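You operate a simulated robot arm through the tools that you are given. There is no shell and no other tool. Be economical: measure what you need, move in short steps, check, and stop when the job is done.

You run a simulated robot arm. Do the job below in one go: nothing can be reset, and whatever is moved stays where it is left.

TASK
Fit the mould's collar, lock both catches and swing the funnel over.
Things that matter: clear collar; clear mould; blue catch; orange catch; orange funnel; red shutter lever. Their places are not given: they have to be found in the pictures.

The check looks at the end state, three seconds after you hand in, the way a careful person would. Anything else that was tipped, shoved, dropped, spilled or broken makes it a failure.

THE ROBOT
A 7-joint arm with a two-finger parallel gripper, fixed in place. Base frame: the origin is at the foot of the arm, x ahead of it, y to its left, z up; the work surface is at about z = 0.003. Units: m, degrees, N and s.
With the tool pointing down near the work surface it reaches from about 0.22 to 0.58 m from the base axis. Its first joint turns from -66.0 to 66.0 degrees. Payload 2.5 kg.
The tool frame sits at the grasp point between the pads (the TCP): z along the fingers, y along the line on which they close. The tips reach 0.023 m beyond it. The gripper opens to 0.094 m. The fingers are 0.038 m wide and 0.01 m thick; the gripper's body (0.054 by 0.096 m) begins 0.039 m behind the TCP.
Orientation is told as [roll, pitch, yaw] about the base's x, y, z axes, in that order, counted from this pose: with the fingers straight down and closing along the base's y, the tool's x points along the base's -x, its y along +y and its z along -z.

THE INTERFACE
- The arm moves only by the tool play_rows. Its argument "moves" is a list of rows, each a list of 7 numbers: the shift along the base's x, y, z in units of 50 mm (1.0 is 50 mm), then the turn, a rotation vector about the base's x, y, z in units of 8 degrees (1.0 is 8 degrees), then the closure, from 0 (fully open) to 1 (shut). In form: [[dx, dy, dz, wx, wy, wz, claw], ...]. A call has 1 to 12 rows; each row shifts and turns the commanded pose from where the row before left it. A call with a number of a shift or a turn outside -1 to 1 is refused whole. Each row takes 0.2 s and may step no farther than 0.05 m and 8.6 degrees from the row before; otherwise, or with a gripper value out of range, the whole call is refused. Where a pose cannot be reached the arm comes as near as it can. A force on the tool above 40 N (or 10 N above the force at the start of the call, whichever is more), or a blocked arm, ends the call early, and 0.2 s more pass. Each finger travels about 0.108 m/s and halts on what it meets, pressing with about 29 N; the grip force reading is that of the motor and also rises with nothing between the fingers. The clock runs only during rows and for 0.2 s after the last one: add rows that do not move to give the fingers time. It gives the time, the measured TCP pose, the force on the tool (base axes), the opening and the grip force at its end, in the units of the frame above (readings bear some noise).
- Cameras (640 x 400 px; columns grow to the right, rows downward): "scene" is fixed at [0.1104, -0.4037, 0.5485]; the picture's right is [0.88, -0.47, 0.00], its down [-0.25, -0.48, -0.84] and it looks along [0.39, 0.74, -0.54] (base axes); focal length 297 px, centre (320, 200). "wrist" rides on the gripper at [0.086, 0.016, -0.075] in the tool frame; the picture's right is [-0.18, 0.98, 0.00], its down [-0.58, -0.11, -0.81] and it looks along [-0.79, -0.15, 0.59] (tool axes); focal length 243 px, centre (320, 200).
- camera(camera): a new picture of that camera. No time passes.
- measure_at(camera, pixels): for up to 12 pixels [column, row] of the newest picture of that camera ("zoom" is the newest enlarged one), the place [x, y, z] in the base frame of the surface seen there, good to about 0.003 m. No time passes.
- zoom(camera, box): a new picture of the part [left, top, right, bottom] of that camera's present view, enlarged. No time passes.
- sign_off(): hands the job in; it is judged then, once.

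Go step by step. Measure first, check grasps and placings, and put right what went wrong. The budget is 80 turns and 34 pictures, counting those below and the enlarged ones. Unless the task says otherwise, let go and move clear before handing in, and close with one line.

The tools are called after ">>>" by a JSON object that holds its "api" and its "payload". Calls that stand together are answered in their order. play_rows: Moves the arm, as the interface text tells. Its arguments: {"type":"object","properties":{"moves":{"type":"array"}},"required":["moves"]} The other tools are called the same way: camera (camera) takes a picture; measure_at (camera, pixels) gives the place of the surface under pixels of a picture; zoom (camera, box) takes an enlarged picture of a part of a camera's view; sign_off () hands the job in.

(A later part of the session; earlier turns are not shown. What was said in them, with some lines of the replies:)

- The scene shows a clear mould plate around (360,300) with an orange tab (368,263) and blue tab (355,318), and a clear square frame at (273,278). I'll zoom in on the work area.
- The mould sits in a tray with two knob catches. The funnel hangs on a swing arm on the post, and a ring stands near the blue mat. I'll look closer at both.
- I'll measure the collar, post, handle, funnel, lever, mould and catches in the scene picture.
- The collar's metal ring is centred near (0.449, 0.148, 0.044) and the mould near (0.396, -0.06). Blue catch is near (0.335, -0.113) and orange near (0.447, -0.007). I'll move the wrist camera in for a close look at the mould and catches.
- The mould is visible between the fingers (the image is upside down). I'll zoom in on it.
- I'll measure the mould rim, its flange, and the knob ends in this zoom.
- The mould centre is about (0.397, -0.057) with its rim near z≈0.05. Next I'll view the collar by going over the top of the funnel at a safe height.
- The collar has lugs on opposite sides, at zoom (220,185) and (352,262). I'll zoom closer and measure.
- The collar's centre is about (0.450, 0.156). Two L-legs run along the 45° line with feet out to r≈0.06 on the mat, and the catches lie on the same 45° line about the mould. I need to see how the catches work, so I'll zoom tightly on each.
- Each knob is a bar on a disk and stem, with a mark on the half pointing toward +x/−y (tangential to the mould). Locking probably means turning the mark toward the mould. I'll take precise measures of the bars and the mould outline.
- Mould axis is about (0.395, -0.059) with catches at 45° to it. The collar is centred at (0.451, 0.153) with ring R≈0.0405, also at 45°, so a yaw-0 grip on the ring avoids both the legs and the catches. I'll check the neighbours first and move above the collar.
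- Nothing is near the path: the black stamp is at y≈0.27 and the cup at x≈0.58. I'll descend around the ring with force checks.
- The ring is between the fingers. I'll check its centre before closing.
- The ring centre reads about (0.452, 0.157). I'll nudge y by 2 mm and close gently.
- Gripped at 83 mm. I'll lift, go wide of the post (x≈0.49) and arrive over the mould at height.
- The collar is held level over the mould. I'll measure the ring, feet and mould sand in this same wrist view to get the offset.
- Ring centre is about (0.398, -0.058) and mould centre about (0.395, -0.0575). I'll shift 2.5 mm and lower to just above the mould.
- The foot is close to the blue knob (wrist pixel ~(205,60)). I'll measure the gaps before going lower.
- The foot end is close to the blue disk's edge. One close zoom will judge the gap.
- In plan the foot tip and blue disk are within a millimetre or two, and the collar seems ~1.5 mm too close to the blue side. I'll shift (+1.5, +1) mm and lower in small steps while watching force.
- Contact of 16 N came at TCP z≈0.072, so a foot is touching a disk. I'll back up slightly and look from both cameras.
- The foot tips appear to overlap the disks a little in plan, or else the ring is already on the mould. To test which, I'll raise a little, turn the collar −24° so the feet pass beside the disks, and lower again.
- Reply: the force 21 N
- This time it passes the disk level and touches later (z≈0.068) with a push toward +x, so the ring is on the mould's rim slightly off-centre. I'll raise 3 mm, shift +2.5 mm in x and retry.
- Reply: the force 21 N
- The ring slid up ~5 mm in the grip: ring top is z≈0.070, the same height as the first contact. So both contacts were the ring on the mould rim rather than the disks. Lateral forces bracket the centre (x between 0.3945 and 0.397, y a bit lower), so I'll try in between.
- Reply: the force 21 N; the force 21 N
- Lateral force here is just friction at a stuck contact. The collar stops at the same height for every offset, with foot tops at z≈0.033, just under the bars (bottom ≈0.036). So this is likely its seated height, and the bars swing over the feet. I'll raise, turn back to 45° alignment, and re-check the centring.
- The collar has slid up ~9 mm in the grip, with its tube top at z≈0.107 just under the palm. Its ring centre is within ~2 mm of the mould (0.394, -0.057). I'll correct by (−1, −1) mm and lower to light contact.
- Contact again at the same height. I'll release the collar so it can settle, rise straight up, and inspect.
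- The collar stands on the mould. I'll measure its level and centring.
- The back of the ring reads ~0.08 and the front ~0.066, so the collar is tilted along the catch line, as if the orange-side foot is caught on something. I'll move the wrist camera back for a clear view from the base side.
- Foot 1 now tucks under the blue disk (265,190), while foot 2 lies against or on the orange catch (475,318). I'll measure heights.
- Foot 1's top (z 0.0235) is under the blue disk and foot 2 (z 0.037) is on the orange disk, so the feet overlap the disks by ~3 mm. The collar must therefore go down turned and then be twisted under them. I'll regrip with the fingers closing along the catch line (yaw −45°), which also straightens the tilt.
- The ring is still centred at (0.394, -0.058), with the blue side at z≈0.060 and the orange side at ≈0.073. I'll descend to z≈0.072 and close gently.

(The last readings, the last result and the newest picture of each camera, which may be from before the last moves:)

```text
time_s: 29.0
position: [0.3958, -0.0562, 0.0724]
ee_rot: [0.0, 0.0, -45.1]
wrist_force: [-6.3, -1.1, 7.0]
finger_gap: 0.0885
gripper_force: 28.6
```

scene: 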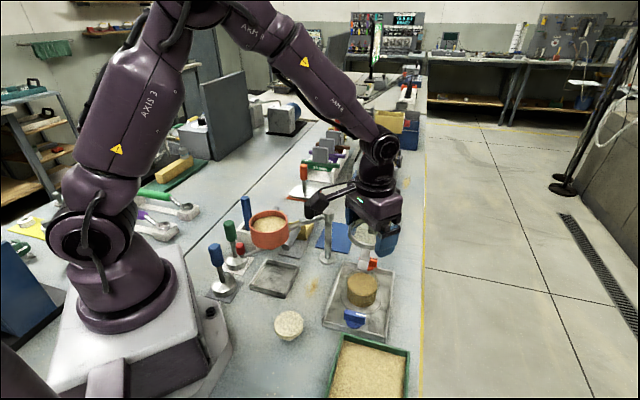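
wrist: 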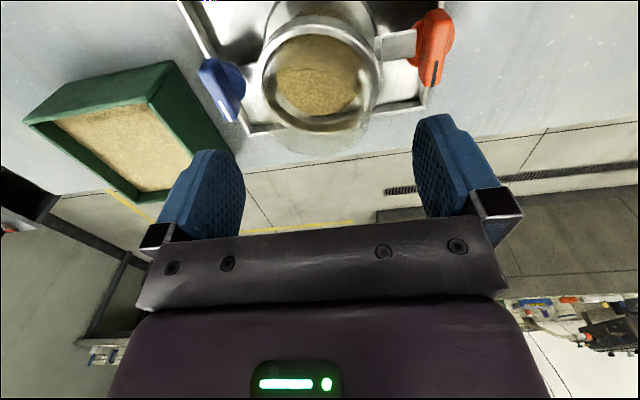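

Gripped (88 mm, perhaps still a little tilted). I'll twist +24° to swing the feet out from the disks, then raise.

>>> {"api": "play_rows", "payload": {"moves": [[0, 0, 0, 0, 0, 1, 0.5], [0, 0, 0, 0, 0, 1, 0.5], [0, 0, 0, 0, 0, 1, 0.5], [0, 0, 0, 0, 0, 0, 0.5], [0, 0, 0.1, 0, 0, 0, 0.5], [0, 0, 0.2, 0, 0, 0, 0.5], [0, 0, 0, 0, 0, 0, 0.5]]}}

>>> {"api": "zoom", "payload": {"camera": "wrist", "box": [180, 0, 460, 210]}}

```text
time_s: 30.6
position: [0.3955, -0.0565, 0.0867]
ee_rot: [-0.1, 0.0, -21.0]
wrist_force: [0.0, 0.6, -1.0]
finger_gap: 0.0888
gripper_force: 29.3
```

```text
1.90 times, centred on (320, 105) of wrist
```

zoom: 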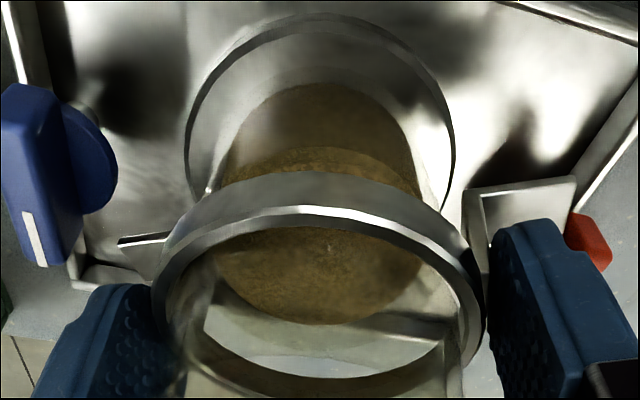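

>>> {"api": "measure_at", "payload": {"camera": "zoom", "pixels": [[130, 242], [155, 240], [490, 195], [565, 185], [525, 200], [165, 280], [475, 285], [310, 215], [240, 230], [395, 230], [195, 350], [455, 350]]}}

>>> {"api": "measure_at", "payload": {"camera": "zoom", "pixels": [[190, 130], [450, 150], [310, 22], [250, 50], [400, 55], [188, 160], [105, 180], [580, 240], [320, 95], [320, 320], [215, 260], [425, 260]]}}

```text
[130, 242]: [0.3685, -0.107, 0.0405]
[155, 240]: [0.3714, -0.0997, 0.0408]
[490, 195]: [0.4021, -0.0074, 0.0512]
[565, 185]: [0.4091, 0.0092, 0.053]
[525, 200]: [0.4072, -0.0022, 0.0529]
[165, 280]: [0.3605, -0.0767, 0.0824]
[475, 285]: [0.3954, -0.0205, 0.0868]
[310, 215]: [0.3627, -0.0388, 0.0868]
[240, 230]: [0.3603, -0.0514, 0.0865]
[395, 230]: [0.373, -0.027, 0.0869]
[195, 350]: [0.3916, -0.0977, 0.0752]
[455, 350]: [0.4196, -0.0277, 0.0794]
```

```text
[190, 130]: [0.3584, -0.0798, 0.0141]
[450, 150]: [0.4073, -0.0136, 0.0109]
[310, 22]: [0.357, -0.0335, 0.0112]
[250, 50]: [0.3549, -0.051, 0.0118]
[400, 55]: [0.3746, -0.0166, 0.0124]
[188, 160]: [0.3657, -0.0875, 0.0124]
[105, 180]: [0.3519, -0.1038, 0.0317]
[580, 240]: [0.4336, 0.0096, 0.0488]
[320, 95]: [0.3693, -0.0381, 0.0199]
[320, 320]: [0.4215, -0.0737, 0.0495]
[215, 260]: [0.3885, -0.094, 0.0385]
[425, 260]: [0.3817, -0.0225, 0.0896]
```

The collar is free of the disks but tilted ~5.3° (foot tops at 0.0406 and 0.0523) and ~(+2, −2) mm off the mould centre. I'll level it with a tool tilt, correct the offset and lower part way.

>>> {"api": "play_rows", "payload": {"moves": [[-0.036, 0.04, 0, -0.62, 0.237, 0, 0.5], [0, 0, -0.12, 0, 0, 0, 0.5], [0, 0, -0.08, 0, 0, 0, 0.5], [0, 0, -0.04, 0, 0, 0, 0.5], [0, 0, 0, 0, 0, 0, 0.5]]}}

```text
time_s: 31.8
position: [0.3949, -0.0546, 0.0761]
ee_rot: [-5.4, -0.2, -21.1]
wrist_force: [-0.7, -1.4, 15.1]
finger_gap: 0.0875
gripper_force: 29.0
```

Contact again with the feet clear of the disks, so the ring is on the mould's rim. I'll release here to let the collar settle flat, then look.

>>> {"api": "play_rows", "payload": {"moves": [[0, 0, 0.02, 0, 0, 0, 0.5], [0, 0, 0, 0, 0, 0, 0.05], [0, 0, 0, 0, 0, 0, 0], [0, 0, 0, 0, 0, 0, 0], [0, 0, 0.02, 0.62, -0.237, 0, 0], [0, 0, 0.6, 0, 0, 0, 0], [0, 0, 0.8, 0, 0, 0, 0], [0, 0, 0.2, 0, 0, 0, 0]]}}

>>> {"api": "zoom", "payload": {"camera": "wrist", "box": [200, 0, 440, 180]}}

```text
time_s: 33.6
position: [0.3937, -0.0536, 0.1584]
ee_rot: [-0.1, 0.2, -21.1]
wrist_force: [-0.2, 0.1, -0.4]
finger_gap: 0.0941
gripper_force: 0.0
```

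```text
2.22 times, centred on (320, 90) of wrist
```

zoom: 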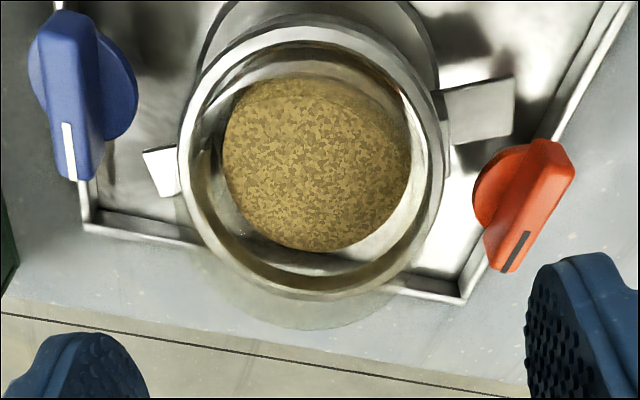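

The collar now rests on the mould with its feet clear of both disks. I'll measure its level and centre.

>>> {"api": "measure_at", "payload": {"camera": "zoom", "pixels": [[183, 155], [442, 150], [310, 22], [225, 65], [395, 60], [310, 294], [230, 260], [405, 255], [165, 165], [155, 155], [500, 90], [460, 110]]}}

>>> {"api": "measure_at", "payload": {"camera": "zoom", "pixels": [[224, 165], [410, 165], [316, 80], [316, 248], [195, 60], [440, 60], [510, 130], [505, 82], [200, 160], [425, 165], [320, 262], [250, 280]]}}

```text
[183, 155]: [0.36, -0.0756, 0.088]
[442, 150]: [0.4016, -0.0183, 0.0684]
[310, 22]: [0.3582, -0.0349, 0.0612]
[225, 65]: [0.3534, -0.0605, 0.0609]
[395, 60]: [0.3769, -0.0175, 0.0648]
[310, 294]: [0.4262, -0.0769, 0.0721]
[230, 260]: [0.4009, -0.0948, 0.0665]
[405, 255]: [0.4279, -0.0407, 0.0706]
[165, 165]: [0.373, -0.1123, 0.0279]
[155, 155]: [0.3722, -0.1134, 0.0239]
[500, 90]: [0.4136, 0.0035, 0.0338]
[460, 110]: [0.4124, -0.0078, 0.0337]
```

```text
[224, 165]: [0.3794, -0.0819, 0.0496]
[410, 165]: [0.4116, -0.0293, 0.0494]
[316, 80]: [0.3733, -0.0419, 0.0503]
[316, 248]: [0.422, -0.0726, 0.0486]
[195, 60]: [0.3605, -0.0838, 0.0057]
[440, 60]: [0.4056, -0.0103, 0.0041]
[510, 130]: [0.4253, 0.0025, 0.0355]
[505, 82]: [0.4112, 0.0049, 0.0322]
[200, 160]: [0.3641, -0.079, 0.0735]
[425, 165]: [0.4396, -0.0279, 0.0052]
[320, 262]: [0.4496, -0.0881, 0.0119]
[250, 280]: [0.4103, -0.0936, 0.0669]
```

The ring is centred at (0.392, -0.0565) and the mould at (0.3965, -0.0565). The −x side has already dropped around the rim (ring top 0.061) while the +x side still sits on it (0.072). Regripping with fingers closing along x, centred at x=0.3965, will both centre and level it.

>>> {"api": "play_rows", "payload": {"moves": [[0.03, -0.03, 0, 0, 0, -0.96, 0], [0.03, -0.03, 0, 0, 0, -0.96, 0], [0, 0, 0, 0, 0, -0.96, 0], [0, 0, 0, 0, 0, -0.96, 0], [0, 0, 0, 0, 0, -0.96, 0], [0, 0, 0, 0, 0, -0.96, 0], [0, 0, 0, 0, 0, -0.96, 0], [0, 0, 0, 0, 0, -0.96, 0], [0, 0, 0, 0, 0, -0.96, 0], [0, 0, -0.5, 0, 0, 0, 0], [0, 0, -0.4, 0, 0, 0, 0], [0, 0, 0, 0, 0, 0, 0]]}}

```text
time_s: 36.2
position: [0.3972, -0.0562, 0.1129]
ee_rot: [0.0, 0.0, -90.2]
wrist_force: [0.7, -0.2, -0.7]
finger_gap: 0.094
gripper_force: 0.1
```

>>> {"api": "play_rows", "payload": {"moves": [[-0.08, 0, 0, 0, 0, 0, 0], [0, 0, -0.4, 0, 0, 0, 0], [0, 0, -0.3, 0, 0, 0, 0], [0, 0, -0.24, 0, 0, 0, 0], [0, 0, 0, 0, 0, 0, 0.05], [0, 0, 0, 0, 0, 0, 0.1], [0.02, 0, 0, 0, 0, 0, 0.5], [0, 0, 0, 0, 0, 0, 0.5], [0, 0, 0, 0, 0, 0, 0.5]]}}

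```text
time_s: 38.2
position: [0.3931, -0.056, 0.0653]
ee_rot: [-0.1, 0.0, -90.2]
wrist_force: [-13.7, 2.5, 10.1]
finger_gap: 0.0843
gripper_force: 29.1
```

The grip is nearly level (84 mm), but the low wall is pressed against the mould. I'll lift the ring just clear of the rim, move to x≈0.3965 and lower again.

>>> {"api": "play_rows", "payload": {"moves": [[0, 0, 0.1, 0, 0, 0, 0.5], [0, 0, 0.1, 0, 0, 0, 0.5], [0.046, 0, 0, 0, 0, 0, 0.5], [0, 0, -0.1, 0, 0, 0, 0.5], [0, 0, -0.05, 0, 0, 0, 0.5], [0, 0, -0.04, 0, 0, 0, 0.5], [0, 0, 0, 0, 0, 0, 0.5]]}}

```text
time_s: 39.8
position: [0.3966, -0.0572, 0.0681]
ee_rot: [0.2, 0.0, -90.2]
wrist_force: [3.8, 2.0, 9.1]
finger_gap: 0.0836
gripper_force: 29.1
```

>>> {"api": "play_rows", "payload": {"moves": [[0, 0, -0.05, 0, 0, 0, 0.5], [0, 0, 0, 0, 0, 0, 0.5]]}}

```text
time_s: 40.4
position: [0.3966, -0.0568, 0.0637]
ee_rot: [0.0, -0.1, -90.2]
wrist_force: [3.6, 1.2, 9.8]
finger_gap: 0.0828
gripper_force: 29.8
```

It moved down with force steady near 10 N, so it is sliding on. Continuing gently.

>>> {"api": "play_rows", "payload": {"moves": [[0, 0, -0.04, 0, 0, 0, 0.5], [0, 0, -0.04, 0, 0, 0, 0.5], [0, 0, 0, 0, 0, 0, 0.5]]}}

```text
time_s: 41.2
position: [0.3973, -0.0567, 0.0594]
ee_rot: [0.2, 0.1, -90.2]
wrist_force: [2.3, 0.8, 19.8]
finger_gap: 0.0828
gripper_force: 29.1
```

>>> {"api": "zoom", "payload": {"camera": "scene", "box": [310, 235, 420, 335]}}

```text
4.00 times, centred on (365, 285) of scene
```

zoom: 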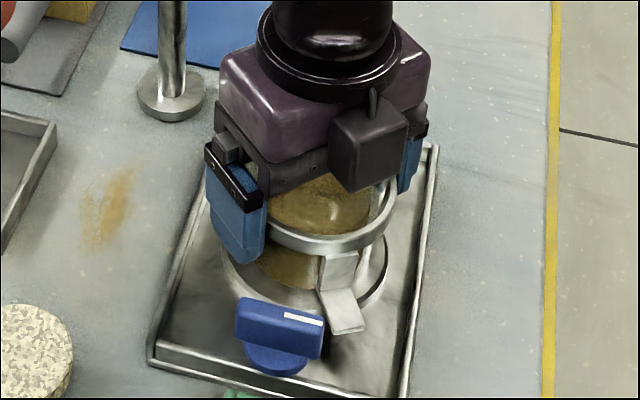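

>>> {"api": "measure_at", "payload": {"camera": "zoom", "pixels": [[345, 315], [350, 328], [335, 290], [335, 265], [300, 238], [360, 238], [390, 200], [300, 255], [360, 250], [320, 180], [385, 255], [270, 355]]}}

```text
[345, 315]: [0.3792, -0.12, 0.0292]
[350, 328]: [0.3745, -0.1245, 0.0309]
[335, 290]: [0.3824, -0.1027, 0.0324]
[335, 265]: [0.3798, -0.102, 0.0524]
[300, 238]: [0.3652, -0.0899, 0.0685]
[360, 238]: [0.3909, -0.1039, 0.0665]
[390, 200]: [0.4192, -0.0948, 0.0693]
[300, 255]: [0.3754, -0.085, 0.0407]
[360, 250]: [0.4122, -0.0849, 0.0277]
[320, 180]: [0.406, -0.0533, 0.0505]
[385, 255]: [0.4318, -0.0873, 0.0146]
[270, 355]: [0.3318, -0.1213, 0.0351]
```

The ring is level now, but with its top at ≈0.068 it is still riding on the rim, only ~1 mm off-centre. I'll do a small lateral search under light pressure.

>>> {"api": "play_rows", "payload": {"moves": [[0, 0, 0.02, 0, 0, 0, 0.5], [-0.02, 0, 0, 0, 0, 0, 0.5], [-0.02, 0.02, 0, 0, 0, 0, 0.5], [0, 0.02, 0, 0, 0, 0, 0.5], [0.02, 0.02, 0, 0, 0, 0, 0.5], [0.02, 0, 0, 0, 0, 0, 0.5], [0.02, -0.02, 0, 0, 0, 0, 0.5], [0, -0.02, 0, 0, 0, 0, 0.5], [-0.02, 0, 0, 0, 0, 0, 0.5], [0, 0, 0, 0, 0, 0, 0.5]]}}

```text
time_s: 43.4
position: [0.3958, -0.0552, 0.0607]
ee_rot: [-0.1, 0.0, -90.2]
wrist_force: [-0.5, 0.2, -1.2]
finger_gap: 0.0818
gripper_force: 29.0
```

>>> {"api": "play_rows", "payload": {"moves": [[0, 0, -0.04, 0, 0, 0, 0.5], [0, 0, -0.02, 0, 0, 0, 0.5], [0, 0, 0, 0, 0, 0, 0.5]]}}

```text
time_s: 44.2
position: [0.3961, -0.0558, 0.0587]
ee_rot: [0.0, 0.0, -90.3]
wrist_force: [-10.6, -0.4, 21.4]
finger_gap: 0.0816
gripper_force: 29.0
```

The contact now pushes toward −x (−10.6 N). I'll follow that by 1.5 mm.

>>> {"api": "play_rows", "payload": {"moves": [[0, 0, 0.03, 0, 0, 0, 0.5], [-0.03, 0, 0, 0, 0, 0, 0.5], [0, 0, -0.03, 0, 0, 0, 0.5], [0, 0, -0.02, 0, 0, 0, 0.5], [0, 0, 0, 0, 0, 0, 0.5]]}}

```text
time_s: 45.5
position: [0.3951, -0.0559, 0.0585]
ee_rot: [0.2, 0.2, -90.1]
wrist_force: [-1.9, 0.3, 5.6]
finger_gap: 0.0816
gripper_force: 29.4
stopped in row 5: the force on the tool passed its limit (the readings are from after the stop); the commanded pose is now the measured one
```

The limit was passed, probably the palm bearing on the tube top. I'll open the fingers just slightly so the collar rests freely but caged, and jiggle along x so it can drop in.

>>> {"api": "play_rows", "payload": {"moves": [[0, 0, 0.04, 0, 0, 0, 0.5], [0, 0, 0, 0, 0, 0, 0.09], [0, 0, 0.08, 0, 0, 0, 0.09], [0.03, 0, 0, 0, 0, 0, 0.09], [0.03, 0, 0, 0, 0, 0, 0.09], [-0.03, 0, 0, 0, 0, 0, 0.09], [-0.03, 0, 0, 0, 0, 0, 0.09], [-0.03, 0, 0, 0, 0, 0, 0.09], [-0.03, 0, 0, 0, 0, 0, 0.09], [0.04, 0, 0, 0, 0, 0, 0.09], [0.02, 0, 0, 0, 0, 0, 0.09], [0, 0, 0, 0, 0, 0, 0.09]]}}

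```text
time_s: 48.0
position: [0.3959, -0.0563, 0.0639]
ee_rot: [0.2, 0.1, -90.1]
wrist_force: [0.2, 0.8, -0.5]
finger_gap: 0.0855
gripper_force: 0.1
```

Now I'll grip and test whether the collar is captured, by a gentle 2 mm sideways pull.

>>> {"api": "play_rows", "payload": {"moves": [[0, 0, 0, 0, 0, 0, 0.5], [0, 0, 0, 0, 0, 0, 0.5], [0, 0.04, 0, 0, 0, 0, 0.5], [0, 0, 0, 0, 0, 0, 0.5]]}}

```text
time_s: 49.0
position: [0.3959, -0.0551, 0.0639]
ee_rot: [0.2, -0.2, -90.1]
wrist_force: [-3.4, -7.3, 6.8]
finger_gap: 0.0818
gripper_force: 29.1
```

>>> {"api": "zoom", "payload": {"camera": "scene", "box": [310, 215, 420, 335]}}

```text
3.33 times, centred on (365, 275) of scene
```

zoom: 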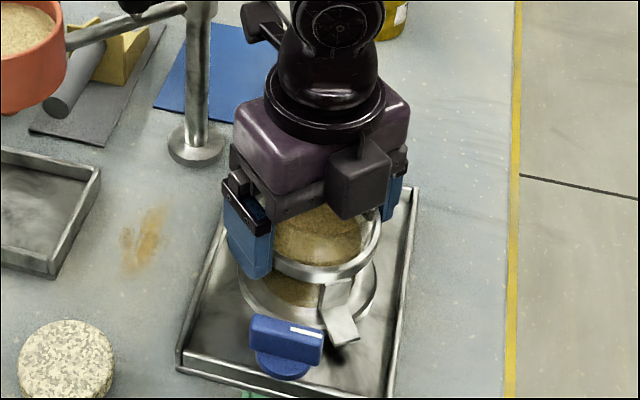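

>>> {"api": "measure_at", "payload": {"camera": "zoom", "pixels": [[342, 325], [347, 338], [330, 312], [335, 295], [290, 262], [320, 272], [350, 266], [375, 240], [300, 278], [355, 278], [320, 210], [270, 360]]}}

>>> {"api": "measure_at", "payload": {"camera": "zoom", "pixels": [[320, 265], [310, 265], [340, 267], [360, 260], [378, 225], [372, 250], [300, 230], [340, 255], [310, 255], [360, 225], [245, 295], [372, 290]]}}

```text
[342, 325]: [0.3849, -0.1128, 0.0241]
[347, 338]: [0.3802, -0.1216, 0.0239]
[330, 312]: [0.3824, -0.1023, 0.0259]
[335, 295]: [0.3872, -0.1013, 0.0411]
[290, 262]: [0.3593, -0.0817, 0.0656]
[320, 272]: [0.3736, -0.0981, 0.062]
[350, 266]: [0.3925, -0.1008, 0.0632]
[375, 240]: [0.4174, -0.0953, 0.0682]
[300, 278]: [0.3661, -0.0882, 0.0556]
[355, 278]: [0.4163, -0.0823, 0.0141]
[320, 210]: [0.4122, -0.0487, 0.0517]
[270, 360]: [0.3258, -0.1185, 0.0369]
```

```text
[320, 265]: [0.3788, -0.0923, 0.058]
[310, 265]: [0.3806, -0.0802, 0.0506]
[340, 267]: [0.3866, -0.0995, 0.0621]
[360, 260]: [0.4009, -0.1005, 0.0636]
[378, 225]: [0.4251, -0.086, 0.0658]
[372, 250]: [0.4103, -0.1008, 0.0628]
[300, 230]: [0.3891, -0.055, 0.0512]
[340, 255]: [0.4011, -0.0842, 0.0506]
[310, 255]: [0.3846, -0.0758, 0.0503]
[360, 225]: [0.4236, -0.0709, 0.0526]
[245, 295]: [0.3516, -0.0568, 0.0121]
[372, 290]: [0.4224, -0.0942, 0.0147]
```

It dropped: foot top is now 0.024 and ring top ≈0.065. I'll relax the grip again, jiggle a little, and press gently with the palm on the collar's top to seat it fully.

>>> {"api": "play_rows", "payload": {"moves": [[0, -0.02, 0, 0, 0, 0, 0.5], [0, 0, 0, 0, 0, 0, 0.09], [0.03, 0, 0, 0, 0, 0, 0.09], [-0.03, 0, 0, 0, 0, 0, 0.09], [-0.03, 0, 0, 0, 0, 0, 0.09], [0.03, 0, -0.04, 0, 0, 0, 0.09], [0, 0, -0.06, 0, 0, 0, 0.09], [0, 0, -0.04, 0, 0, 0, 0.09], [0, 0, 0, 0, 0, 0, 0.09]]}}

```text
time_s: 51.0
position: [0.3956, -0.0531, 0.057]
ee_rot: [0.3, 0.1, -90.2]
wrist_force: [2.6, 1.2, 6.6]
finger_gap: 0.0852
gripper_force: 0.1
```

The palm touches at TCP≈0.057 with 6.6 N. I'll press a bit more with small y/x jiggles.

>>> {"api": "play_rows", "payload": {"moves": [[0, 0.02, 0, 0, 0, 0, 0.09], [0, -0.04, 0, 0, 0, 0, 0.09], [0, -0.02, -0.01, 0, 0, 0, 0.09], [0, 0.04, 0, 0, 0, 0, 0.09], [0.02, 0, -0.01, 0, 0, 0, 0.09], [-0.04, 0, 0, 0, 0, 0, 0.09], [0.02, 0, 0, 0, 0, 0, 0.09], [0, 0, 0, 0, 0, 0, 0.09]]}}

```text
time_s: 52.9
position: [0.3943, -0.0517, 0.0548]
ee_rot: [0.0, 0.0, -90.1]
wrist_force: [0.7, -0.2, -0.1]
finger_gap: 0.0856
gripper_force: 0.1
```

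Force vanished, so it dropped further. Lowering to find the new contact.

>>> {"api": "play_rows", "payload": {"moves": [[0, 0, -0.02, 0, 0, 0, 0.09], [0, 0, -0.02, 0, 0, 0, 0.09], [0, 0, -0.02, 0, 0, 0, 0.09], [0, 0, 0, 0, 0, 0, 0.09]]}}

```text
time_s: 53.9
position: [0.3947, -0.0534, 0.053]
ee_rot: [0.3, 0.1, -90.1]
wrist_force: [-0.5, 0.3, 0.1]
finger_gap: 0.0851
gripper_force: 0.0
```

>>> {"api": "play_rows", "payload": {"moves": [[0, 0, -0.03, 0, 0, 0, 0.09], [0, 0, -0.03, 0, 0, 0, 0.09], [0, 0, -0.03, 0, 0, 0, 0.09], [0, 0, 0, 0, 0, 0, 0.09]]}}

```text
time_s: 54.8
position: [0.3972, -0.0545, 0.0495]
ee_rot: [0.3, 0.2, -90.2]
wrist_force: [-3.8, 0.9, 8.0]
finger_gap: 0.0854
gripper_force: 0.2
stopped in row 4: the force on the tool passed its limit (the readings are from after the stop); the commanded pose is now the measured one
```

Firm contact at TCP≈0.0495 puts the collar's top ~8 mm lower, so it is seated with its feet at flange level, below the disks. I'll re-grip the ring and twist it −28° so the feet come under the catches.

>>> {"api": "play_rows", "payload": {"moves": [[-0.02, -0.04, 0.04, 0, 0, 0, 0.05], [0, 0, 0, 0, 0, 0, 0.5], [0, 0, 0, 0, 0, 0, 0.5], [0, 0, 0, 0, 0, -0.8, 0.5], [0, 0, 0, 0, 0, -0.8, 0.5], [0, 0, 0, 0, 0, -0.8, 0.5], [0, 0, 0, 0, 0, -0.8, 0.5], [0, 0, 0, 0, 0, -0.3, 0.5], [0, 0, 0, 0, 0, 0, 0.5]]}}

```text
time_s: 56.8
position: [0.3954, -0.0566, 0.0516]
ee_rot: [0.2, 0.2, -118.2]
wrist_force: [-0.2, -0.6, -1.3]
finger_gap: 0.0815
gripper_force: 28.8
```

The twist met no resistance. I'll release, rise, turn to yaw −45° and take one wrist view to verify the collar and both bars.

>>> {"api": "play_rows", "payload": {"moves": [[0, 0, 0, 0, 0, 0, 0.05], [0, 0, 0, 0, 0, 0, 0], [0, 0, 0, 0, 0, 0, 0], [0, 0, 0.5, 0, 0, 0, 0], [0, 0, 0.7, 0, 0, 0.8, 0], [0, 0, 0.8, 0, 0, 1, 0], [0, 0, 0, 0, 0, 1, 0], [0, 0, 0, 0, 0, 1, 0], [0, 0, 0, 0, 0, 1, 0], [0, 0, 0, 0, 0, 1, 0], [0, 0, 0, 0, 0, 1, 0], [0, 0, 0, 0, 0, 1, 0]]}}

>>> {"api": "play_rows", "payload": {"moves": [[0, 0, 0, 0, 0, 1, 0], [0, 0, 0, 0, 0, 0.35, 0], [0, 0, 0, 0, 0, 0, 0]]}}

>>> {"api": "zoom", "payload": {"camera": "wrist", "box": [190, 0, 470, 175]}}

```text
time_s: 59.4
position: [0.3964, -0.0557, 0.1515]
ee_rot: [0.2, 0.1, -55.6]
wrist_force: [0.5, 0.8, -0.1]
finger_gap: 0.0942
gripper_force: 0.2
```

```text
time_s: 60.2
position: [0.3961, -0.0564, 0.1512]
ee_rot: [0.1, 0.3, -44.9]
wrist_force: [-0.8, 0.1, 0.0]
finger_gap: 0.0941
gripper_force: 0.0
```

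```text
2.29 times, centred on (330, 88) of wrist
```

zoom: 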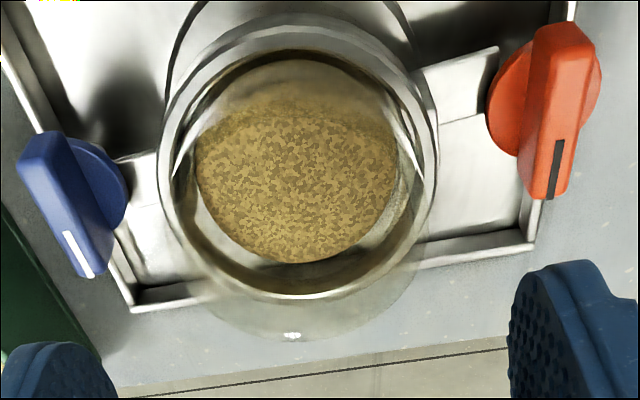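

>>> {"api": "measure_at", "payload": {"camera": "zoom", "pixels": [[490, 58], [490, 110], [440, 80], [135, 165], [145, 200], [170, 160], [425, 165], [300, 290], [200, 70], [400, 70], [295, 18], [310, 335]]}}

>>> {"api": "measure_at", "payload": {"camera": "zoom", "pixels": [[570, 35], [548, 190], [545, 40], [560, 110], [575, 140], [30, 155], [85, 268], [60, 150], [60, 215], [95, 245], [496, 110], [122, 175]]}}

```text
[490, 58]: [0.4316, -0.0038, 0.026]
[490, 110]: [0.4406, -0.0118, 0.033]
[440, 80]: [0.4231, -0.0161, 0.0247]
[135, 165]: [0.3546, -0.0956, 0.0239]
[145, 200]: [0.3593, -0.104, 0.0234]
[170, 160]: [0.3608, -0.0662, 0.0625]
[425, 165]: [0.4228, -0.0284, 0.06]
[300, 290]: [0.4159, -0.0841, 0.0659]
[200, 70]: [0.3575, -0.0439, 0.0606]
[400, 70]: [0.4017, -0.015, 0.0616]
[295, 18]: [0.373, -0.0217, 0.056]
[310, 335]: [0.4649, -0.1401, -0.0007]
```

```text
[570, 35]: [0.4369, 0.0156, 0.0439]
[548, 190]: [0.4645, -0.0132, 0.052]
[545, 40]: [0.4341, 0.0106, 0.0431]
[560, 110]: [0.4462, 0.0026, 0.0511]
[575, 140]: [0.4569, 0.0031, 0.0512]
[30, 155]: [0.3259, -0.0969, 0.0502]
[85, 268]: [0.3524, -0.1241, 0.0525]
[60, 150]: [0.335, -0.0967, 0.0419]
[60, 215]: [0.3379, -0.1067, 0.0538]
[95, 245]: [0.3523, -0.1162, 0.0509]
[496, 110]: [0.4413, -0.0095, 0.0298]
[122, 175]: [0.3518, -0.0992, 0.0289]
```

The collar is level and seated (ring top ≈0.061, foot tops ≈0.0245, just under the disks), with its feet at ~49° against the catch line at ~44.6°. I'll trim it by −4.5°.

>>> {"api": "play_rows", "payload": {"moves": [[0, 0, -0.6, 0, 0, 0, 0], [0, 0, -0.6, 0, 0, 0, 0], [0, 0, -0.4, 0, 0, 0, 0], [0, 0, -0.2, 0, 0, 0, 0], [0, 0, 0, 0, 0, 0, 0.08], [0, 0, 0, 0, 0, 0, 0.5], [0, 0, 0, 0, 0, 0, 0.5], [0, 0, 0, 0, 0, -0.56, 0.5], [0, 0, 0, 0, 0, 0, 0.5]]}}

```text
time_s: 62.2
position: [0.3971, -0.0575, 0.0611]
ee_rot: [0.4, 0.0, -49.4]
wrist_force: [3.4, -5.7, 12.3]
finger_gap: 0.0879
gripper_force: 28.9
```

>>> {"api": "play_rows", "payload": {"moves": [[0, 0, 0, 0, 0, 0, 0.08], [0, 0, 0, 0, 0, 0, 0], [0, 0, 0, 0, 0, 0, 0], [0, 0, 0.4, 0, 0, 0, 0], [0, 0, 0.7, 0, 0, 0, 0], [0, 0, 0.6, 0, 0, 0.2, 0.3], [-0.39, -0.36, 0, 0, 0, 0.36, 0.57], [-0.39, -0.36, 0, 0, 0, 0, 0.57], [-0.38, -0.35, 0, 0, 0, 0, 0.57], [0, 0, -0.6, 0, 0, 0, 0.57], [0, 0, -0.4, 0, 0, 0, 0.57], [0, 0, 0, 0, 0, 0, 0.57]]}}

```text
time_s: 64.8
position: [0.3385, -0.1103, 0.0962]
ee_rot: [0.3, 0.3, -44.8]
wrist_force: [1.0, -0.5, -0.4]
finger_gap: 0.0405
gripper_force: 0.1
```

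I'm above the blue catch. I'll descend and grip its bar.

>>> {"api": "play_rows", "payload": {"moves": [[0, 0, -0.4, 0, 0, 0, 0.57], [0, 0, -0.28, 0, 0, 0, 0.57], [0, 0, 0, 0, 0, 0, 0.65], [0, 0, 0, 0, 0, 0, 0.75], [0, 0, 0, 0, 0, 0, 0.95], [0, 0, 0, 0, 0, 0, 0.95]]}}

```text
time_s: 66.2
position: [0.3366, -0.1095, 0.0625]
ee_rot: [0.3, 0.1, -44.9]
wrist_force: [7.3, 2.4, -8.5]
finger_gap: 0.012
gripper_force: 44.9
```

The bar is gripped (12 mm). Turning it +24° (mark toward the mould) first to test the direction.

>>> {"api": "play_rows", "payload": {"moves": [[0, 0, 0, 0, 0, 0.8, 0.95], [0, 0, 0, 0, 0, 0.8, 0.95], [0, 0, 0, 0, 0, 0.8, 0.95], [0, 0, 0, 0, 0, 0.6, 0.95], [0, 0, 0, 0, 0, 0, 0.95]]}}

```text
time_s: 67.4
position: [0.3334, -0.1093, 0.0627]
ee_rot: [0.2, 0.7, -21.2]
wrist_force: [-26.8, 4.8, 19.4]
finger_gap: 0.0255
gripper_force: 45.1
```

The fingers spread to 25 mm and the force rose, so the knob has a stop that way. I'll turn back and try the other direction.

>>> {"api": "play_rows", "payload": {"moves": [[0, 0, 0, 0, 0, -0.8, 0.9], [0, 0, 0, 0, 0, -0.8, 0.9], [0, 0, 0, 0, 0, -0.8, 0.9], [0, 0, 0, 0, 0, -0.6, 0.9], [0, 0, 0, 0, 0, 0, 0.95]]}}

>>> {"api": "play_rows", "payload": {"moves": [[0, 0, 0, 0, 0, -0.8, 0.95], [0, 0, 0, 0, 0, -0.8, 0.95], [0, 0, 0, 0, 0, -0.8, 0.95], [0, 0, 0, 0, 0, 0, 0.95]]}}

```text
time_s: 68.6
position: [0.3369, -0.1094, 0.0626]
ee_rot: [0.2, 0.0, -44.9]
wrist_force: [-4.1, -5.3, -3.5]
finger_gap: 0.0121
gripper_force: 45.4
```

```text
time_s: 69.6
position: [0.3382, -0.1086, 0.0625]
ee_rot: [0.4, 0.1, -64.2]
wrist_force: [11.5, 0.2, -22.9]
finger_gap: 0.012
gripper_force: 45.7
```

The knob turns clockwise, and the downward pull shows it screws down onto the foot. I'll continue, following it down.

>>> {"api": "play_rows", "payload": {"moves": [[0, 0, -0.02, 0, 0, -0.8, 0.95], [0, 0, -0.01, 0, 0, -0.8, 0.95], [0, 0, -0.01, 0, 0, -0.8, 0.95], [0, 0, -0.01, 0, 0, -0.8, 0.95], [0, 0, 0, 0, 0, 0, 0.95]]}}

```text
time_s: 70.8
position: [0.3397, -0.109, 0.061]
ee_rot: [0.7, 0.2, -89.8]
wrist_force: [14.6, 10.3, 32.3]
finger_gap: 0.012
gripper_force: 45.1
```

Fz has flipped to +32, so I went a little low. I'll raise 1.5 mm, ease the lateral load, and continue the turn.

>>> {"api": "play_rows", "payload": {"moves": [[0.02, 0.02, 0.03, 0, 0, 0, 0.95], [0, 0, 0, 0, 0, -0.8, 0.95], [0, 0, 0, 0, 0, -0.8, 0.95], [0, 0, 0, 0, 0, 0, 0.95]]}}

```text
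time_s: 71.8
position: [0.3409, -0.1087, 0.0621]
ee_rot: [0.5, 0.2, -102.7]
wrist_force: [27.3, -3.6, -18.7]
finger_gap: 0.0121
gripper_force: 44.7
```

>>> {"api": "play_rows", "payload": {"moves": [[0.04, -0.01, -0.015, 0, 0, 0, 0.95], [0, 0, 0, 0, 0, -0.7, 0.95], [0.01, 0, 0, 0, 0, -0.7, 0.95], [0, 0, 0, 0, 0, 0, 0.95]]}}

```text
time_s: 72.8
position: [0.3416, -0.109, 0.0619]
ee_rot: [0.2, 0.3, -113.9]
wrist_force: [-3.5, 1.9, 34.3]
finger_gap: 0.0118
gripper_force: 44.7
5 turns are left
```

Blue has turned 69° so far. With 5 replies left, I'll chain calls: finish blue, release, rise, move to the orange catch with the camera turned away from the post, grip it, and test clockwise.

>>> {"api": "play_rows", "payload": {"moves": [[0, 0, 0.012, 0, 0, 0, 0.95], [0, 0, 0, 0, 0, -0.7, 0.95], [0, 0, 0, 0, 0, -0.7, 0.95], [0, 0, 0, 0, 0, -0.7, 0.95], [0, 0, 0, 0, 0, -0.6, 0.95], [0, 0, 0, 0, 0, 0, 0.95]]}}

>>> {"api": "play_rows", "payload": {"moves": [[0, 0, 0, 0, 0, 0, 0.8], [0, 0, 0, 0, 0, 0, 0.57], [0, 0, 0, 0, 0, 0, 0.57], [0, 0, 0.4, 0, 0, 0, 0.57], [0, 0, 0.7, 0, 0, 0, 0.57], [0, 0, 0.7, 0, 0, 0, 0.57]]}}

>>> {"api": "play_rows", "payload": {"moves": [[0.1833, 0.1833, 0, 0, 0, 0.997, 0.57], [0.1833, 0.1833, 0, 0, 0, 0.997, 0.57], [0.1833, 0.1833, 0, 0, 0, 0.997, 0.57], [0.1833, 0.1833, 0, 0, 0, 0.997, 0.57], [0.1833, 0.1833, 0, 0, 0, 0.997, 0.57], [0.1833, 0.1833, 0, 0, 0, 0.997, 0.57], [0.1833, 0.1833, 0, 0, 0, 0.997, 0.57], [0.1833, 0.1833, 0, 0, 0, 0.997, 0.57], [0.1833, 0.1833, 0, 0, 0, 0.997, 0.57], [0.1833, 0.1833, 0, 0, 0, 0.997, 0.57], [0.1833, 0.1833, 0, 0, 0, 0.997, 0.57], [0.1833, 0.1833, 0, 0, 0, 0.997, 0.57]]}}

>>> {"api": "play_rows", "payload": {"moves": [[0, 0, 0, 0, 0, 0.997, 0.57], [0, 0, 0, 0, 0, 0.997, 0.57], [0, 0, 0, 0, 0, 0.997, 0.57], [0, 0, 0, 0, 0, 0.997, 0.57], [0, 0, 0, 0, 0, 0.997, 0.57], [0, 0, 0, 0, 0, 0.997, 0.57], [0, 0, 0, 0, 0, 0.997, 0.57], [0, 0, 0, 0, 0, 0.997, 0.57], [0, 0, 0, 0, 0, 0.997, 0.57], [0, 0, 0, 0, 0, 0.997, 0.57], [0, 0, 0, 0, 0, 0.997, 0.57], [0, 0, 0, 0, 0, 0.997, 0.57]]}}

>>> {"api": "play_rows", "payload": {"moves": [[0, 0, 0, 0, 0, 0.997, 0.57], [0, 0, 0, 0, 0, 0.997, 0.57], [0, 0, 0, 0, 0, 0.997, 0.57], [0, 0, 0, 0, 0, 0.997, 0.57], [0, 0, 0, 0, 0, 0.997, 0.57], [0, 0, 0, 0, 0, 0.997, 0.57], [0, 0, 0, 0, 0, 0.997, 0.57], [0, 0, 0, 0, 0, 0.997, 0.57], [0, 0, 0, 0, 0, 0.997, 0.57], [0, 0, 0, 0, 0, 0.997, 0.57], [0, 0, 0, 0, 0, 0, 0.57]]}}

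>>> {"api": "play_rows", "payload": {"moves": [[0, 0, -0.6, 0, 0, 0, 0.57], [0, 0, -0.6, 0, 0, 0, 0.57], [0, 0, -0.4, 0, 0, 0, 0.57], [0, 0, -0.18, 0, 0, 0, 0.57], [0, 0, 0, 0, 0, 0, 0.65], [0, 0, 0, 0, 0, 0, 0.75], [0, 0, 0, 0, 0, 0, 0.95], [0, 0, 0, 0, 0, 0, 0.95]]}}

>>> {"api": "play_rows", "payload": {"moves": [[0, 0, 0, 0, 0, -0.8, 0.95], [0, 0, 0, 0, 0, -0.8, 0.95], [0, 0, 0, 0, 0, -0.8, 0.95], [0, 0, 0, 0, 0, 0, 0.95]]}}

```text
time_s: 74.2
position: [0.3427, -0.1111, 0.0608]
ee_rot: [0.4, 0.1, -135.3]
wrist_force: [16.0, -13.7, -2.2]
finger_gap: 0.0118
gripper_force: 44.8
```

```text
time_s: 75.6
position: [0.3418, -0.1098, 0.1524]
ee_rot: [0.2, 0.2, -135.4]
wrist_force: [0.8, 0.8, 0.6]
finger_gap: 0.0403
gripper_force: 0.1
```

```text
time_s: 78.2
position: [0.4517, 0.0006, 0.1514]
ee_rot: [0.2, 0.2, -39.4]
wrist_force: [-0.4, -0.3, 0.2]
finger_gap: 0.0402
gripper_force: 0.0
```

```text
time_s: 80.8
position: [0.4524, 0.0011, 0.1508]
ee_rot: [0.2, 0.3, 56.3]
wrist_force: [-0.3, 0.3, 0.5]
finger_gap: 0.0402
gripper_force: 0.1
```

```text
time_s: 83.2
position: [0.4518, 0.0011, 0.1517]
ee_rot: [0.3, 0.2, 136.1]
wrist_force: [-0.3, 0.3, 0.2]
finger_gap: 0.0405
gripper_force: 0.2
```

```text
time_s: 85.0
position: [0.45, 0.0002, 0.062]
ee_rot: [0.3, 0.1, 135.6]
wrist_force: [-9.5, -5.2, 2.8]
finger_gap: 0.012
gripper_force: 45.2
```

```text
time_s: 86.0
position: [0.4517, 0.0012, 0.0619]
ee_rot: [0.2, 0.3, 116.8]
wrist_force: [-9.1, -5.9, -2.0]
finger_gap: 0.0118
gripper_force: 45.0
4 turns are left
```

Orange also turns clockwise with low force. I'll finish its 90°, release, rise, cross above the post to the funnel's black handle at ≈(0.340, 0.088) and grip it.

>>> {"api": "play_rows", "payload": {"moves": [[-0.02, -0.015, 0, 0, 0, 0, 0.95], [0, 0, 0, 0, 0, -0.8, 0.95], [0, 0, 0, 0, 0, -0.8, 0.95], [0, 0, 0, 0, 0, -0.8, 0.95], [0, 0, 0, 0, 0, 0, 0.95]]}}

>>> {"api": "play_rows", "payload": {"moves": [[0, 0, 0, 0, 0, -0.8, 0.95], [0, 0, 0, 0, 0, -0.8, 0.95], [0, 0, 0, 0, 0, -0.8, 0.95], [0, 0, 0, 0, 0, 0, 0.95]]}}

>>> {"api": "play_rows", "payload": {"moves": [[0, 0, 0, 0, 0, -0.8, 0.95], [0, 0, 0, 0, 0, -0.8, 0.95], [0, 0, 0, 0, 0, -0.8, 0.95], [0, 0, 0, 0, 0, -0.2, 0.95], [0, 0, 0, 0, 0, 0, 0.95]]}}

>>> {"api": "play_rows", "payload": {"moves": [[0, 0, 0, 0, 0, 0, 0.8], [0, 0, 0, 0, 0, 0, 0.57], [0, 0, 0, 0, 0, 0, 0.57], [0, 0, 0.4, 0, 0, 0, 0.5], [0, 0, 0.8, 0, 0, 0, 0.5], [0, 0, 0.9, 0, 0, 0, 0.5], [0, 0, 0.9, 0, 0, 0, 0.5], [0, 0, 0.8, 0, 0, 0, 0.5], [0, 0, 0, 0, 0, 0, 0.5]]}}

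>>> {"api": "play_rows", "payload": {"moves": [[-0.372, 0.295, 0, 0, 0, -0.94, 0.5], [-0.372, 0.295, 0, 0, 0, -0.94, 0.5], [-0.372, 0.295, 0, 0, 0, -0.94, 0.5], [-0.372, 0.295, 0, 0, 0, -0.94, 0.5], [-0.372, 0.295, 0, 0, 0, -0.94, 0.5], [-0.372, 0.295, 0, 0, 0, -0.94, 0.5], [0, 0, 0, 0, 0, 0, 0.5]]}}

>>> {"api": "play_rows", "payload": {"moves": [[0, 0, -0.5, 0, 0, 0, 0.5], [0, 0, -0.4, 0, 0, 0, 0.5], [0, 0, -0.34, 0, 0, 0, 0.5], [0, 0, 0, 0, 0, 0, 0.6], [0, 0, 0, 0, 0, 0, 0.7], [0, 0, 0, 0, 0, 0, 0.8], [0, 0, 0, 0, 0, 0, 0.8]]}}

```text
time_s: 87.2
position: [0.4515, 0.0018, 0.0622]
ee_rot: [0.0, 0.1, 97.7]
wrist_force: [17.4, 6.6, -26.8]
finger_gap: 0.0119
gripper_force: 45.1
```

```text
time_s: 87.9
position: [0.4515, 0.0014, 0.0629]
ee_rot: [-0.3, -0.1, 83.2]
wrist_force: [2.9, -0.6, -0.8]
finger_gap: 0.0119
gripper_force: 45.0
stopped in row 3: the force on the tool passed its limit (the readings are from after the stop); the commanded pose is now the measured one
```

```text
time_s: 89.1
position: [0.4525, 0.0011, 0.0628]
ee_rot: [-0.3, 0.1, 62.3]
wrist_force: [24.1, -5.4, -26.3]
finger_gap: 0.0116
gripper_force: 45.2
```

```text
time_s: 91.1
position: [0.4538, 0.0024, 0.2554]
ee_rot: [-0.2, -0.1, 62.5]
wrist_force: [-1.1, 0.9, 0.4]
finger_gap: 0.0469
gripper_force: 0.1
```

```text
time_s: 92.7
position: [0.3393, 0.0915, 0.255]
ee_rot: [-0.3, 0.0, 17.1]
wrist_force: [0.2, -0.4, -0.7]
finger_gap: 0.0469
gripper_force: 0.0
```

```text
time_s: 94.3
position: [0.3395, 0.0897, 0.19]
ee_rot: [-0.4, 0.1, 17.2]
wrist_force: [8.2, -19.1, -7.8]
finger_gap: 0.0279
gripper_force: 10.1
3 turns are left
```

Orange stopped ~17° short (62° instead of 45°), and it must be finished before the funnel swings over. I'll release the handle, retrace to orange, complete the turn, and come back to grip the handle.

>>> {"api": "play_rows", "payload": {"moves": [[0, 0, 0, 0, 0, 0, 0.5], [0, 0, 0, 0, 0, 0, 0.5], [0, 0, 0.4, 0, 0, 0, 0.5], [0, 0, 0.84, 0, 0, 0, 0.5], [0.372, -0.295, 0, 0, 0, 0.94, 0.57], [0.372, -0.295, 0, 0, 0, 0.94, 0.57], [0.372, -0.295, 0, 0, 0, 0.94, 0.57], [0.372, -0.295, 0, 0, 0, 0.94, 0.57], [0.372, -0.295, 0, 0, 0, 0.94, 0.57], [0.372, -0.295, 0, 0, 0, 0.94, 0.57], [0, 0, 0, 0, 0, 0, 0.57]]}}

>>> {"api": "play_rows", "payload": {"moves": [[0, 0, -0.9, 0, 0, 0, 0.57], [0, 0, -0.9, 0, 0, 0, 0.57], [0, 0, -0.9, 0, 0, 0, 0.57], [0, 0, -0.6, 0, 0, 0, 0.57], [0, 0, -0.3, 0, 0, 0, 0.57], [0, 0, -0.22, 0, 0, 0, 0.57], [0, 0, 0, 0, 0, 0, 0.65], [0, 0, 0, 0, 0, 0, 0.75], [0, 0, 0, 0, 0, 0, 0.95], [0, 0, 0, 0, 0, 0, 0.95]]}}

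>>> {"api": "play_rows", "payload": {"moves": [[0.01, 0, 0, 0, 0, -0.5, 0.95], [0.005, 0, -0.005, 0, 0, -0.5, 0.95], [0, 0, 0, 0, 0, 0, 0.95]]}}

>>> {"api": "play_rows", "payload": {"moves": [[0.005, 0, -0.005, 0, 0, -0.5, 0.95], [0, 0, 0, 0, 0, -0.5, 0.95], [0, 0, 0, 0, 0, -0.15, 0.95], [0, 0, 0, 0, 0, 0, 0.95]]}}

>>> {"api": "play_rows", "payload": {"moves": [[0, 0, 0, 0, 0, 0, 0.8], [0, 0, 0, 0, 0, 0, 0.57], [0, 0, 0, 0, 0, 0, 0.57], [0, 0, 0.4, 0, 0, 0, 0.5], [0, 0, 0.8, 0, 0, 0, 0.5], [0, 0, 0.9, 0, 0, 0, 0.5], [0, 0, 0.9, 0, 0, 0, 0.5], [0, 0, 0.83, 0, 0, 0, 0.5], [0, 0, 0, 0, 0, 0, 0.5]]}}

>>> {"api": "play_rows", "payload": {"moves": [[-0.375, 0.285, 0, 0, 0, -0.944, 0.5], [-0.375, 0.285, 0, 0, 0, -0.944, 0.5], [-0.375, 0.285, 0, 0, 0, -0.944, 0.5], [-0.375, 0.285, 0, 0, 0, -0.944, 0.5], [-0.375, 0.285, 0, 0, 0, -0.944, 0.5], [-0.375, 0.285, 0, 0, 0, -0.944, 0.5], [0, 0, 0, 0, 0, 0, 0.5]]}}

>>> {"api": "play_rows", "payload": {"moves": [[0, 0, -0.5, 0, 0, 0, 0.5], [0, 0, -0.4, 0, 0, 0, 0.5], [0, 0, -0.34, 0, 0, 0, 0.5], [0, 0, 0, 0, 0, 0, 0.6], [0, 0, 0, 0, 0, 0, 0.7], [0, 0, 0, 0, 0, 0, 0.85], [0, 0, 0, 0, 0, 0, 0.85], [0, 0, 0, 0, 0, 0, 0.85]]}}

```text
time_s: 96.7
position: [0.4535, 0.0013, 0.2544]
ee_rot: [-0.4, -0.1, 62.5]
wrist_force: [0.3, 0.3, 0.0]
finger_gap: 0.0404
gripper_force: 0.1
```

```text
time_s: 98.9
position: [0.4521, 0.0013, 0.0638]
ee_rot: [-0.3, 0.0, 62.4]
wrist_force: [2.6, -0.2, -3.1]
finger_gap: 0.012
gripper_force: 44.9
```

```text
time_s: 99.7
position: [0.4531, 0.0, 0.0624]
ee_rot: [-0.2, 0.0, 54.4]
wrist_force: [-13.7, -4.1, 14.2]
finger_gap: 0.0117
gripper_force: 45.3
```

```text
time_s: 100.7
position: [0.4529, 0.0016, 0.0628]
ee_rot: [-0.3, 0.1, 45.2]
wrist_force: [-16.6, -6.7, 29.0]
finger_gap: 0.0119
gripper_force: 45.2
```

```text
time_s: 102.7
position: [0.4531, 0.0025, 0.2539]
ee_rot: [-0.3, 0.0, 45.3]
wrist_force: [-0.1, -0.2, -0.8]
finger_gap: 0.0471
gripper_force: 0.1
```

```text
time_s: 104.3
position: [0.3401, 0.0872, 0.2534]
ee_rot: [-0.2, 0.1, -0.4]
wrist_force: [0.2, 0.3, -0.3]
finger_gap: 0.0469
gripper_force: 0.0
```

```text
time_s: 106.1
position: [0.34, 0.0869, 0.1917]
ee_rot: [-0.3, 0.0, -0.1]
wrist_force: [1.2, 2.9, -8.7]
finger_gap: 0.0221
gripper_force: 45.2
2 turns are left
```

Orange is now fully turned and the handle is firmly gripped (22 mm). I'll swing the funnel slowly along a ~91° arc about the post, then take the last picture.

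>>> {"api": "play_rows", "payload": {"moves": [[0.0059, -0.0704, 0, 0, 0, 0.476, 0.85], [0.0106, -0.0698, 0, 0, 0, 0.476, 0.85], [0.0152, -0.069, 0, 0, 0, 0.476, 0.85], [0.0197, -0.0678, 0, 0, 0, 0.476, 0.85], [0.0241, -0.0663, 0, 0, 0, 0.476, 0.85], [0.0286, -0.0645, 0, 0, 0, 0.476, 0.85]]}}

>>> {"api": "play_rows", "payload": {"moves": [[0.0328, -0.0625, 0, 0, 0, 0.476, 0.85], [0.0369, -0.0602, 0, 0, 0, 0.476, 0.85], [0.0408, -0.0576, 0, 0, 0, 0.476, 0.85], [0.0445, -0.0548, 0, 0, 0, 0.476, 0.85], [0.0481, -0.0517, 0, 0, 0, 0.476, 0.85], [0.0514, -0.0484, 0, 0, 0, 0.476, 0.85]]}}

>>> {"api": "play_rows", "payload": {"moves": [[0.0545, -0.0449, 0, 0, 0, 0.476, 0.85], [0.0573, -0.0412, 0, 0, 0, 0.476, 0.85], [0.0599, -0.0373, 0, 0, 0, 0.476, 0.85], [0.0623, -0.0333, 0, 0, 0, 0.476, 0.85], [0.0644, -0.0289, 0, 0, 0, 0.476, 0.85], [0.0662, -0.0246, 0, 0, 0, 0.476, 0.85]]}}

>>> {"api": "play_rows", "payload": {"moves": [[0.0677, -0.0202, 0, 0, 0, 0.476, 0.85], [0.0688, -0.0156, 0, 0, 0, 0.476, 0.85], [0.0697, -0.011, 0, 0, 0, 0.476, 0.85], [0.0703, -0.0064, 0, 0, 0, 0.476, 0.85], [0.0706, -0.0017, 0, 0, 0, 0.476, 0.85], [0.0705, 0.003, 0, 0, 0, 0.476, 0.85], [0, 0, 0, 0, 0, 0, 0.85]]}}

>>> {"api": "zoom", "payload": {"camera": "scene", "box": [300, 180, 430, 330]}}

>>> {"api": "measure_at", "payload": {"camera": "scene", "pixels": [[366, 242], [350, 242], [382, 242], [366, 232], [366, 252], [340, 242], [392, 242], [366, 262]]}}

```text
time_s: 107.5
position: [0.3459, 0.0677, 0.1923]
ee_rot: [-0.3, -0.1, 22.9]
wrist_force: [-6.1, 4.6, 19.0]
finger_gap: 0.022
gripper_force: 45.2
```

```text
time_s: 108.9
position: [0.3579, 0.05, 0.1922]
ee_rot: [-0.3, 0.0, 45.8]
wrist_force: [-9.9, 5.0, 22.9]
finger_gap: 0.0221
gripper_force: 45.0
```

```text
time_s: 110.3
position: [0.3756, 0.0391, 0.1903]
ee_rot: [-0.3, -0.2, 68.5]
wrist_force: [-4.4, 7.2, 20.2]
finger_gap: 0.0219
gripper_force: 44.7
```

```text
time_s: 111.8
position: [0.3943, 0.036, 0.1905]
ee_rot: [0.3, 0.1, 91.0]
wrist_force: [-2.6, 0.2, 1.9]
finger_gap: 0.0224
gripper_force: 45.2
stopped in row 7: the force on the tool passed its limit (the readings are from after the stop); the commanded pose is now the measured one
```

```text
2.67 times, centred on (365, 255) of scene
```

zoom: 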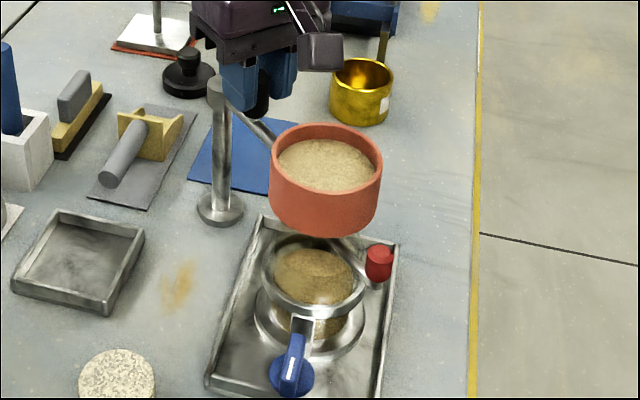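

```text
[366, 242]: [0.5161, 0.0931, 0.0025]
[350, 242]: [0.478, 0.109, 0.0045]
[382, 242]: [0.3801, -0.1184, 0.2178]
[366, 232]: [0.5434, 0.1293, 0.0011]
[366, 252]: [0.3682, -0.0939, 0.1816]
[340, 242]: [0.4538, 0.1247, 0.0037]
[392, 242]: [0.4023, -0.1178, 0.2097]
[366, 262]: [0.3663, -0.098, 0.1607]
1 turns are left
```

The picture shows the orange funnel (zoom 327,165) over the mould and collar, both catches turned, the red lever untouched, and the swing ended at its stop. I'll let go, rise clear and hand in.

One line: the collar is seated and twisted under the catches, both catches are turned 90°, and the funnel is swung over the mould.

>>> {"api": "play_rows", "payload": {"moves": [[0, 0, 0, 0, 0, 0, 0.7], [0, 0, 0, 0, 0, 0, 0.5], [0, 0, 0, 0, 0, 0, 0.5], [0, 0, 0.3, 0, 0, 0, 0.5], [0, 0, 0.6, 0, 0, 0, 0.5], [0, 0, 0.8, 0, 0, 0, 0.5], [0, 0, 0.8, 0, 0, 0, 0.5], [0, 0, 0.5, 0, 0, 0, 0.5], [0, 0, 0, 0, 0, 0, 0.5]]}}

>>> {"api": "sign_off", "payload": {}}

```text
time_s: 113.8
position: [0.3941, 0.0363, 0.3421]
ee_rot: [0.3, 0.0, 91.0]
wrist_force: [-1.1, -0.5, 0.1]
finger_gap: 0.0471
gripper_force: 0.0
```

```text
The job is handed in.
```

The job is handed in: the collar is seated on the mould with its feet under the catches, both catches are turned 90° clockwise, and the funnel is swung over the mould. I took "locked" from the 90° turn and the catches screwing down, and nothing was checked by picture after I let go of the funnel handle.
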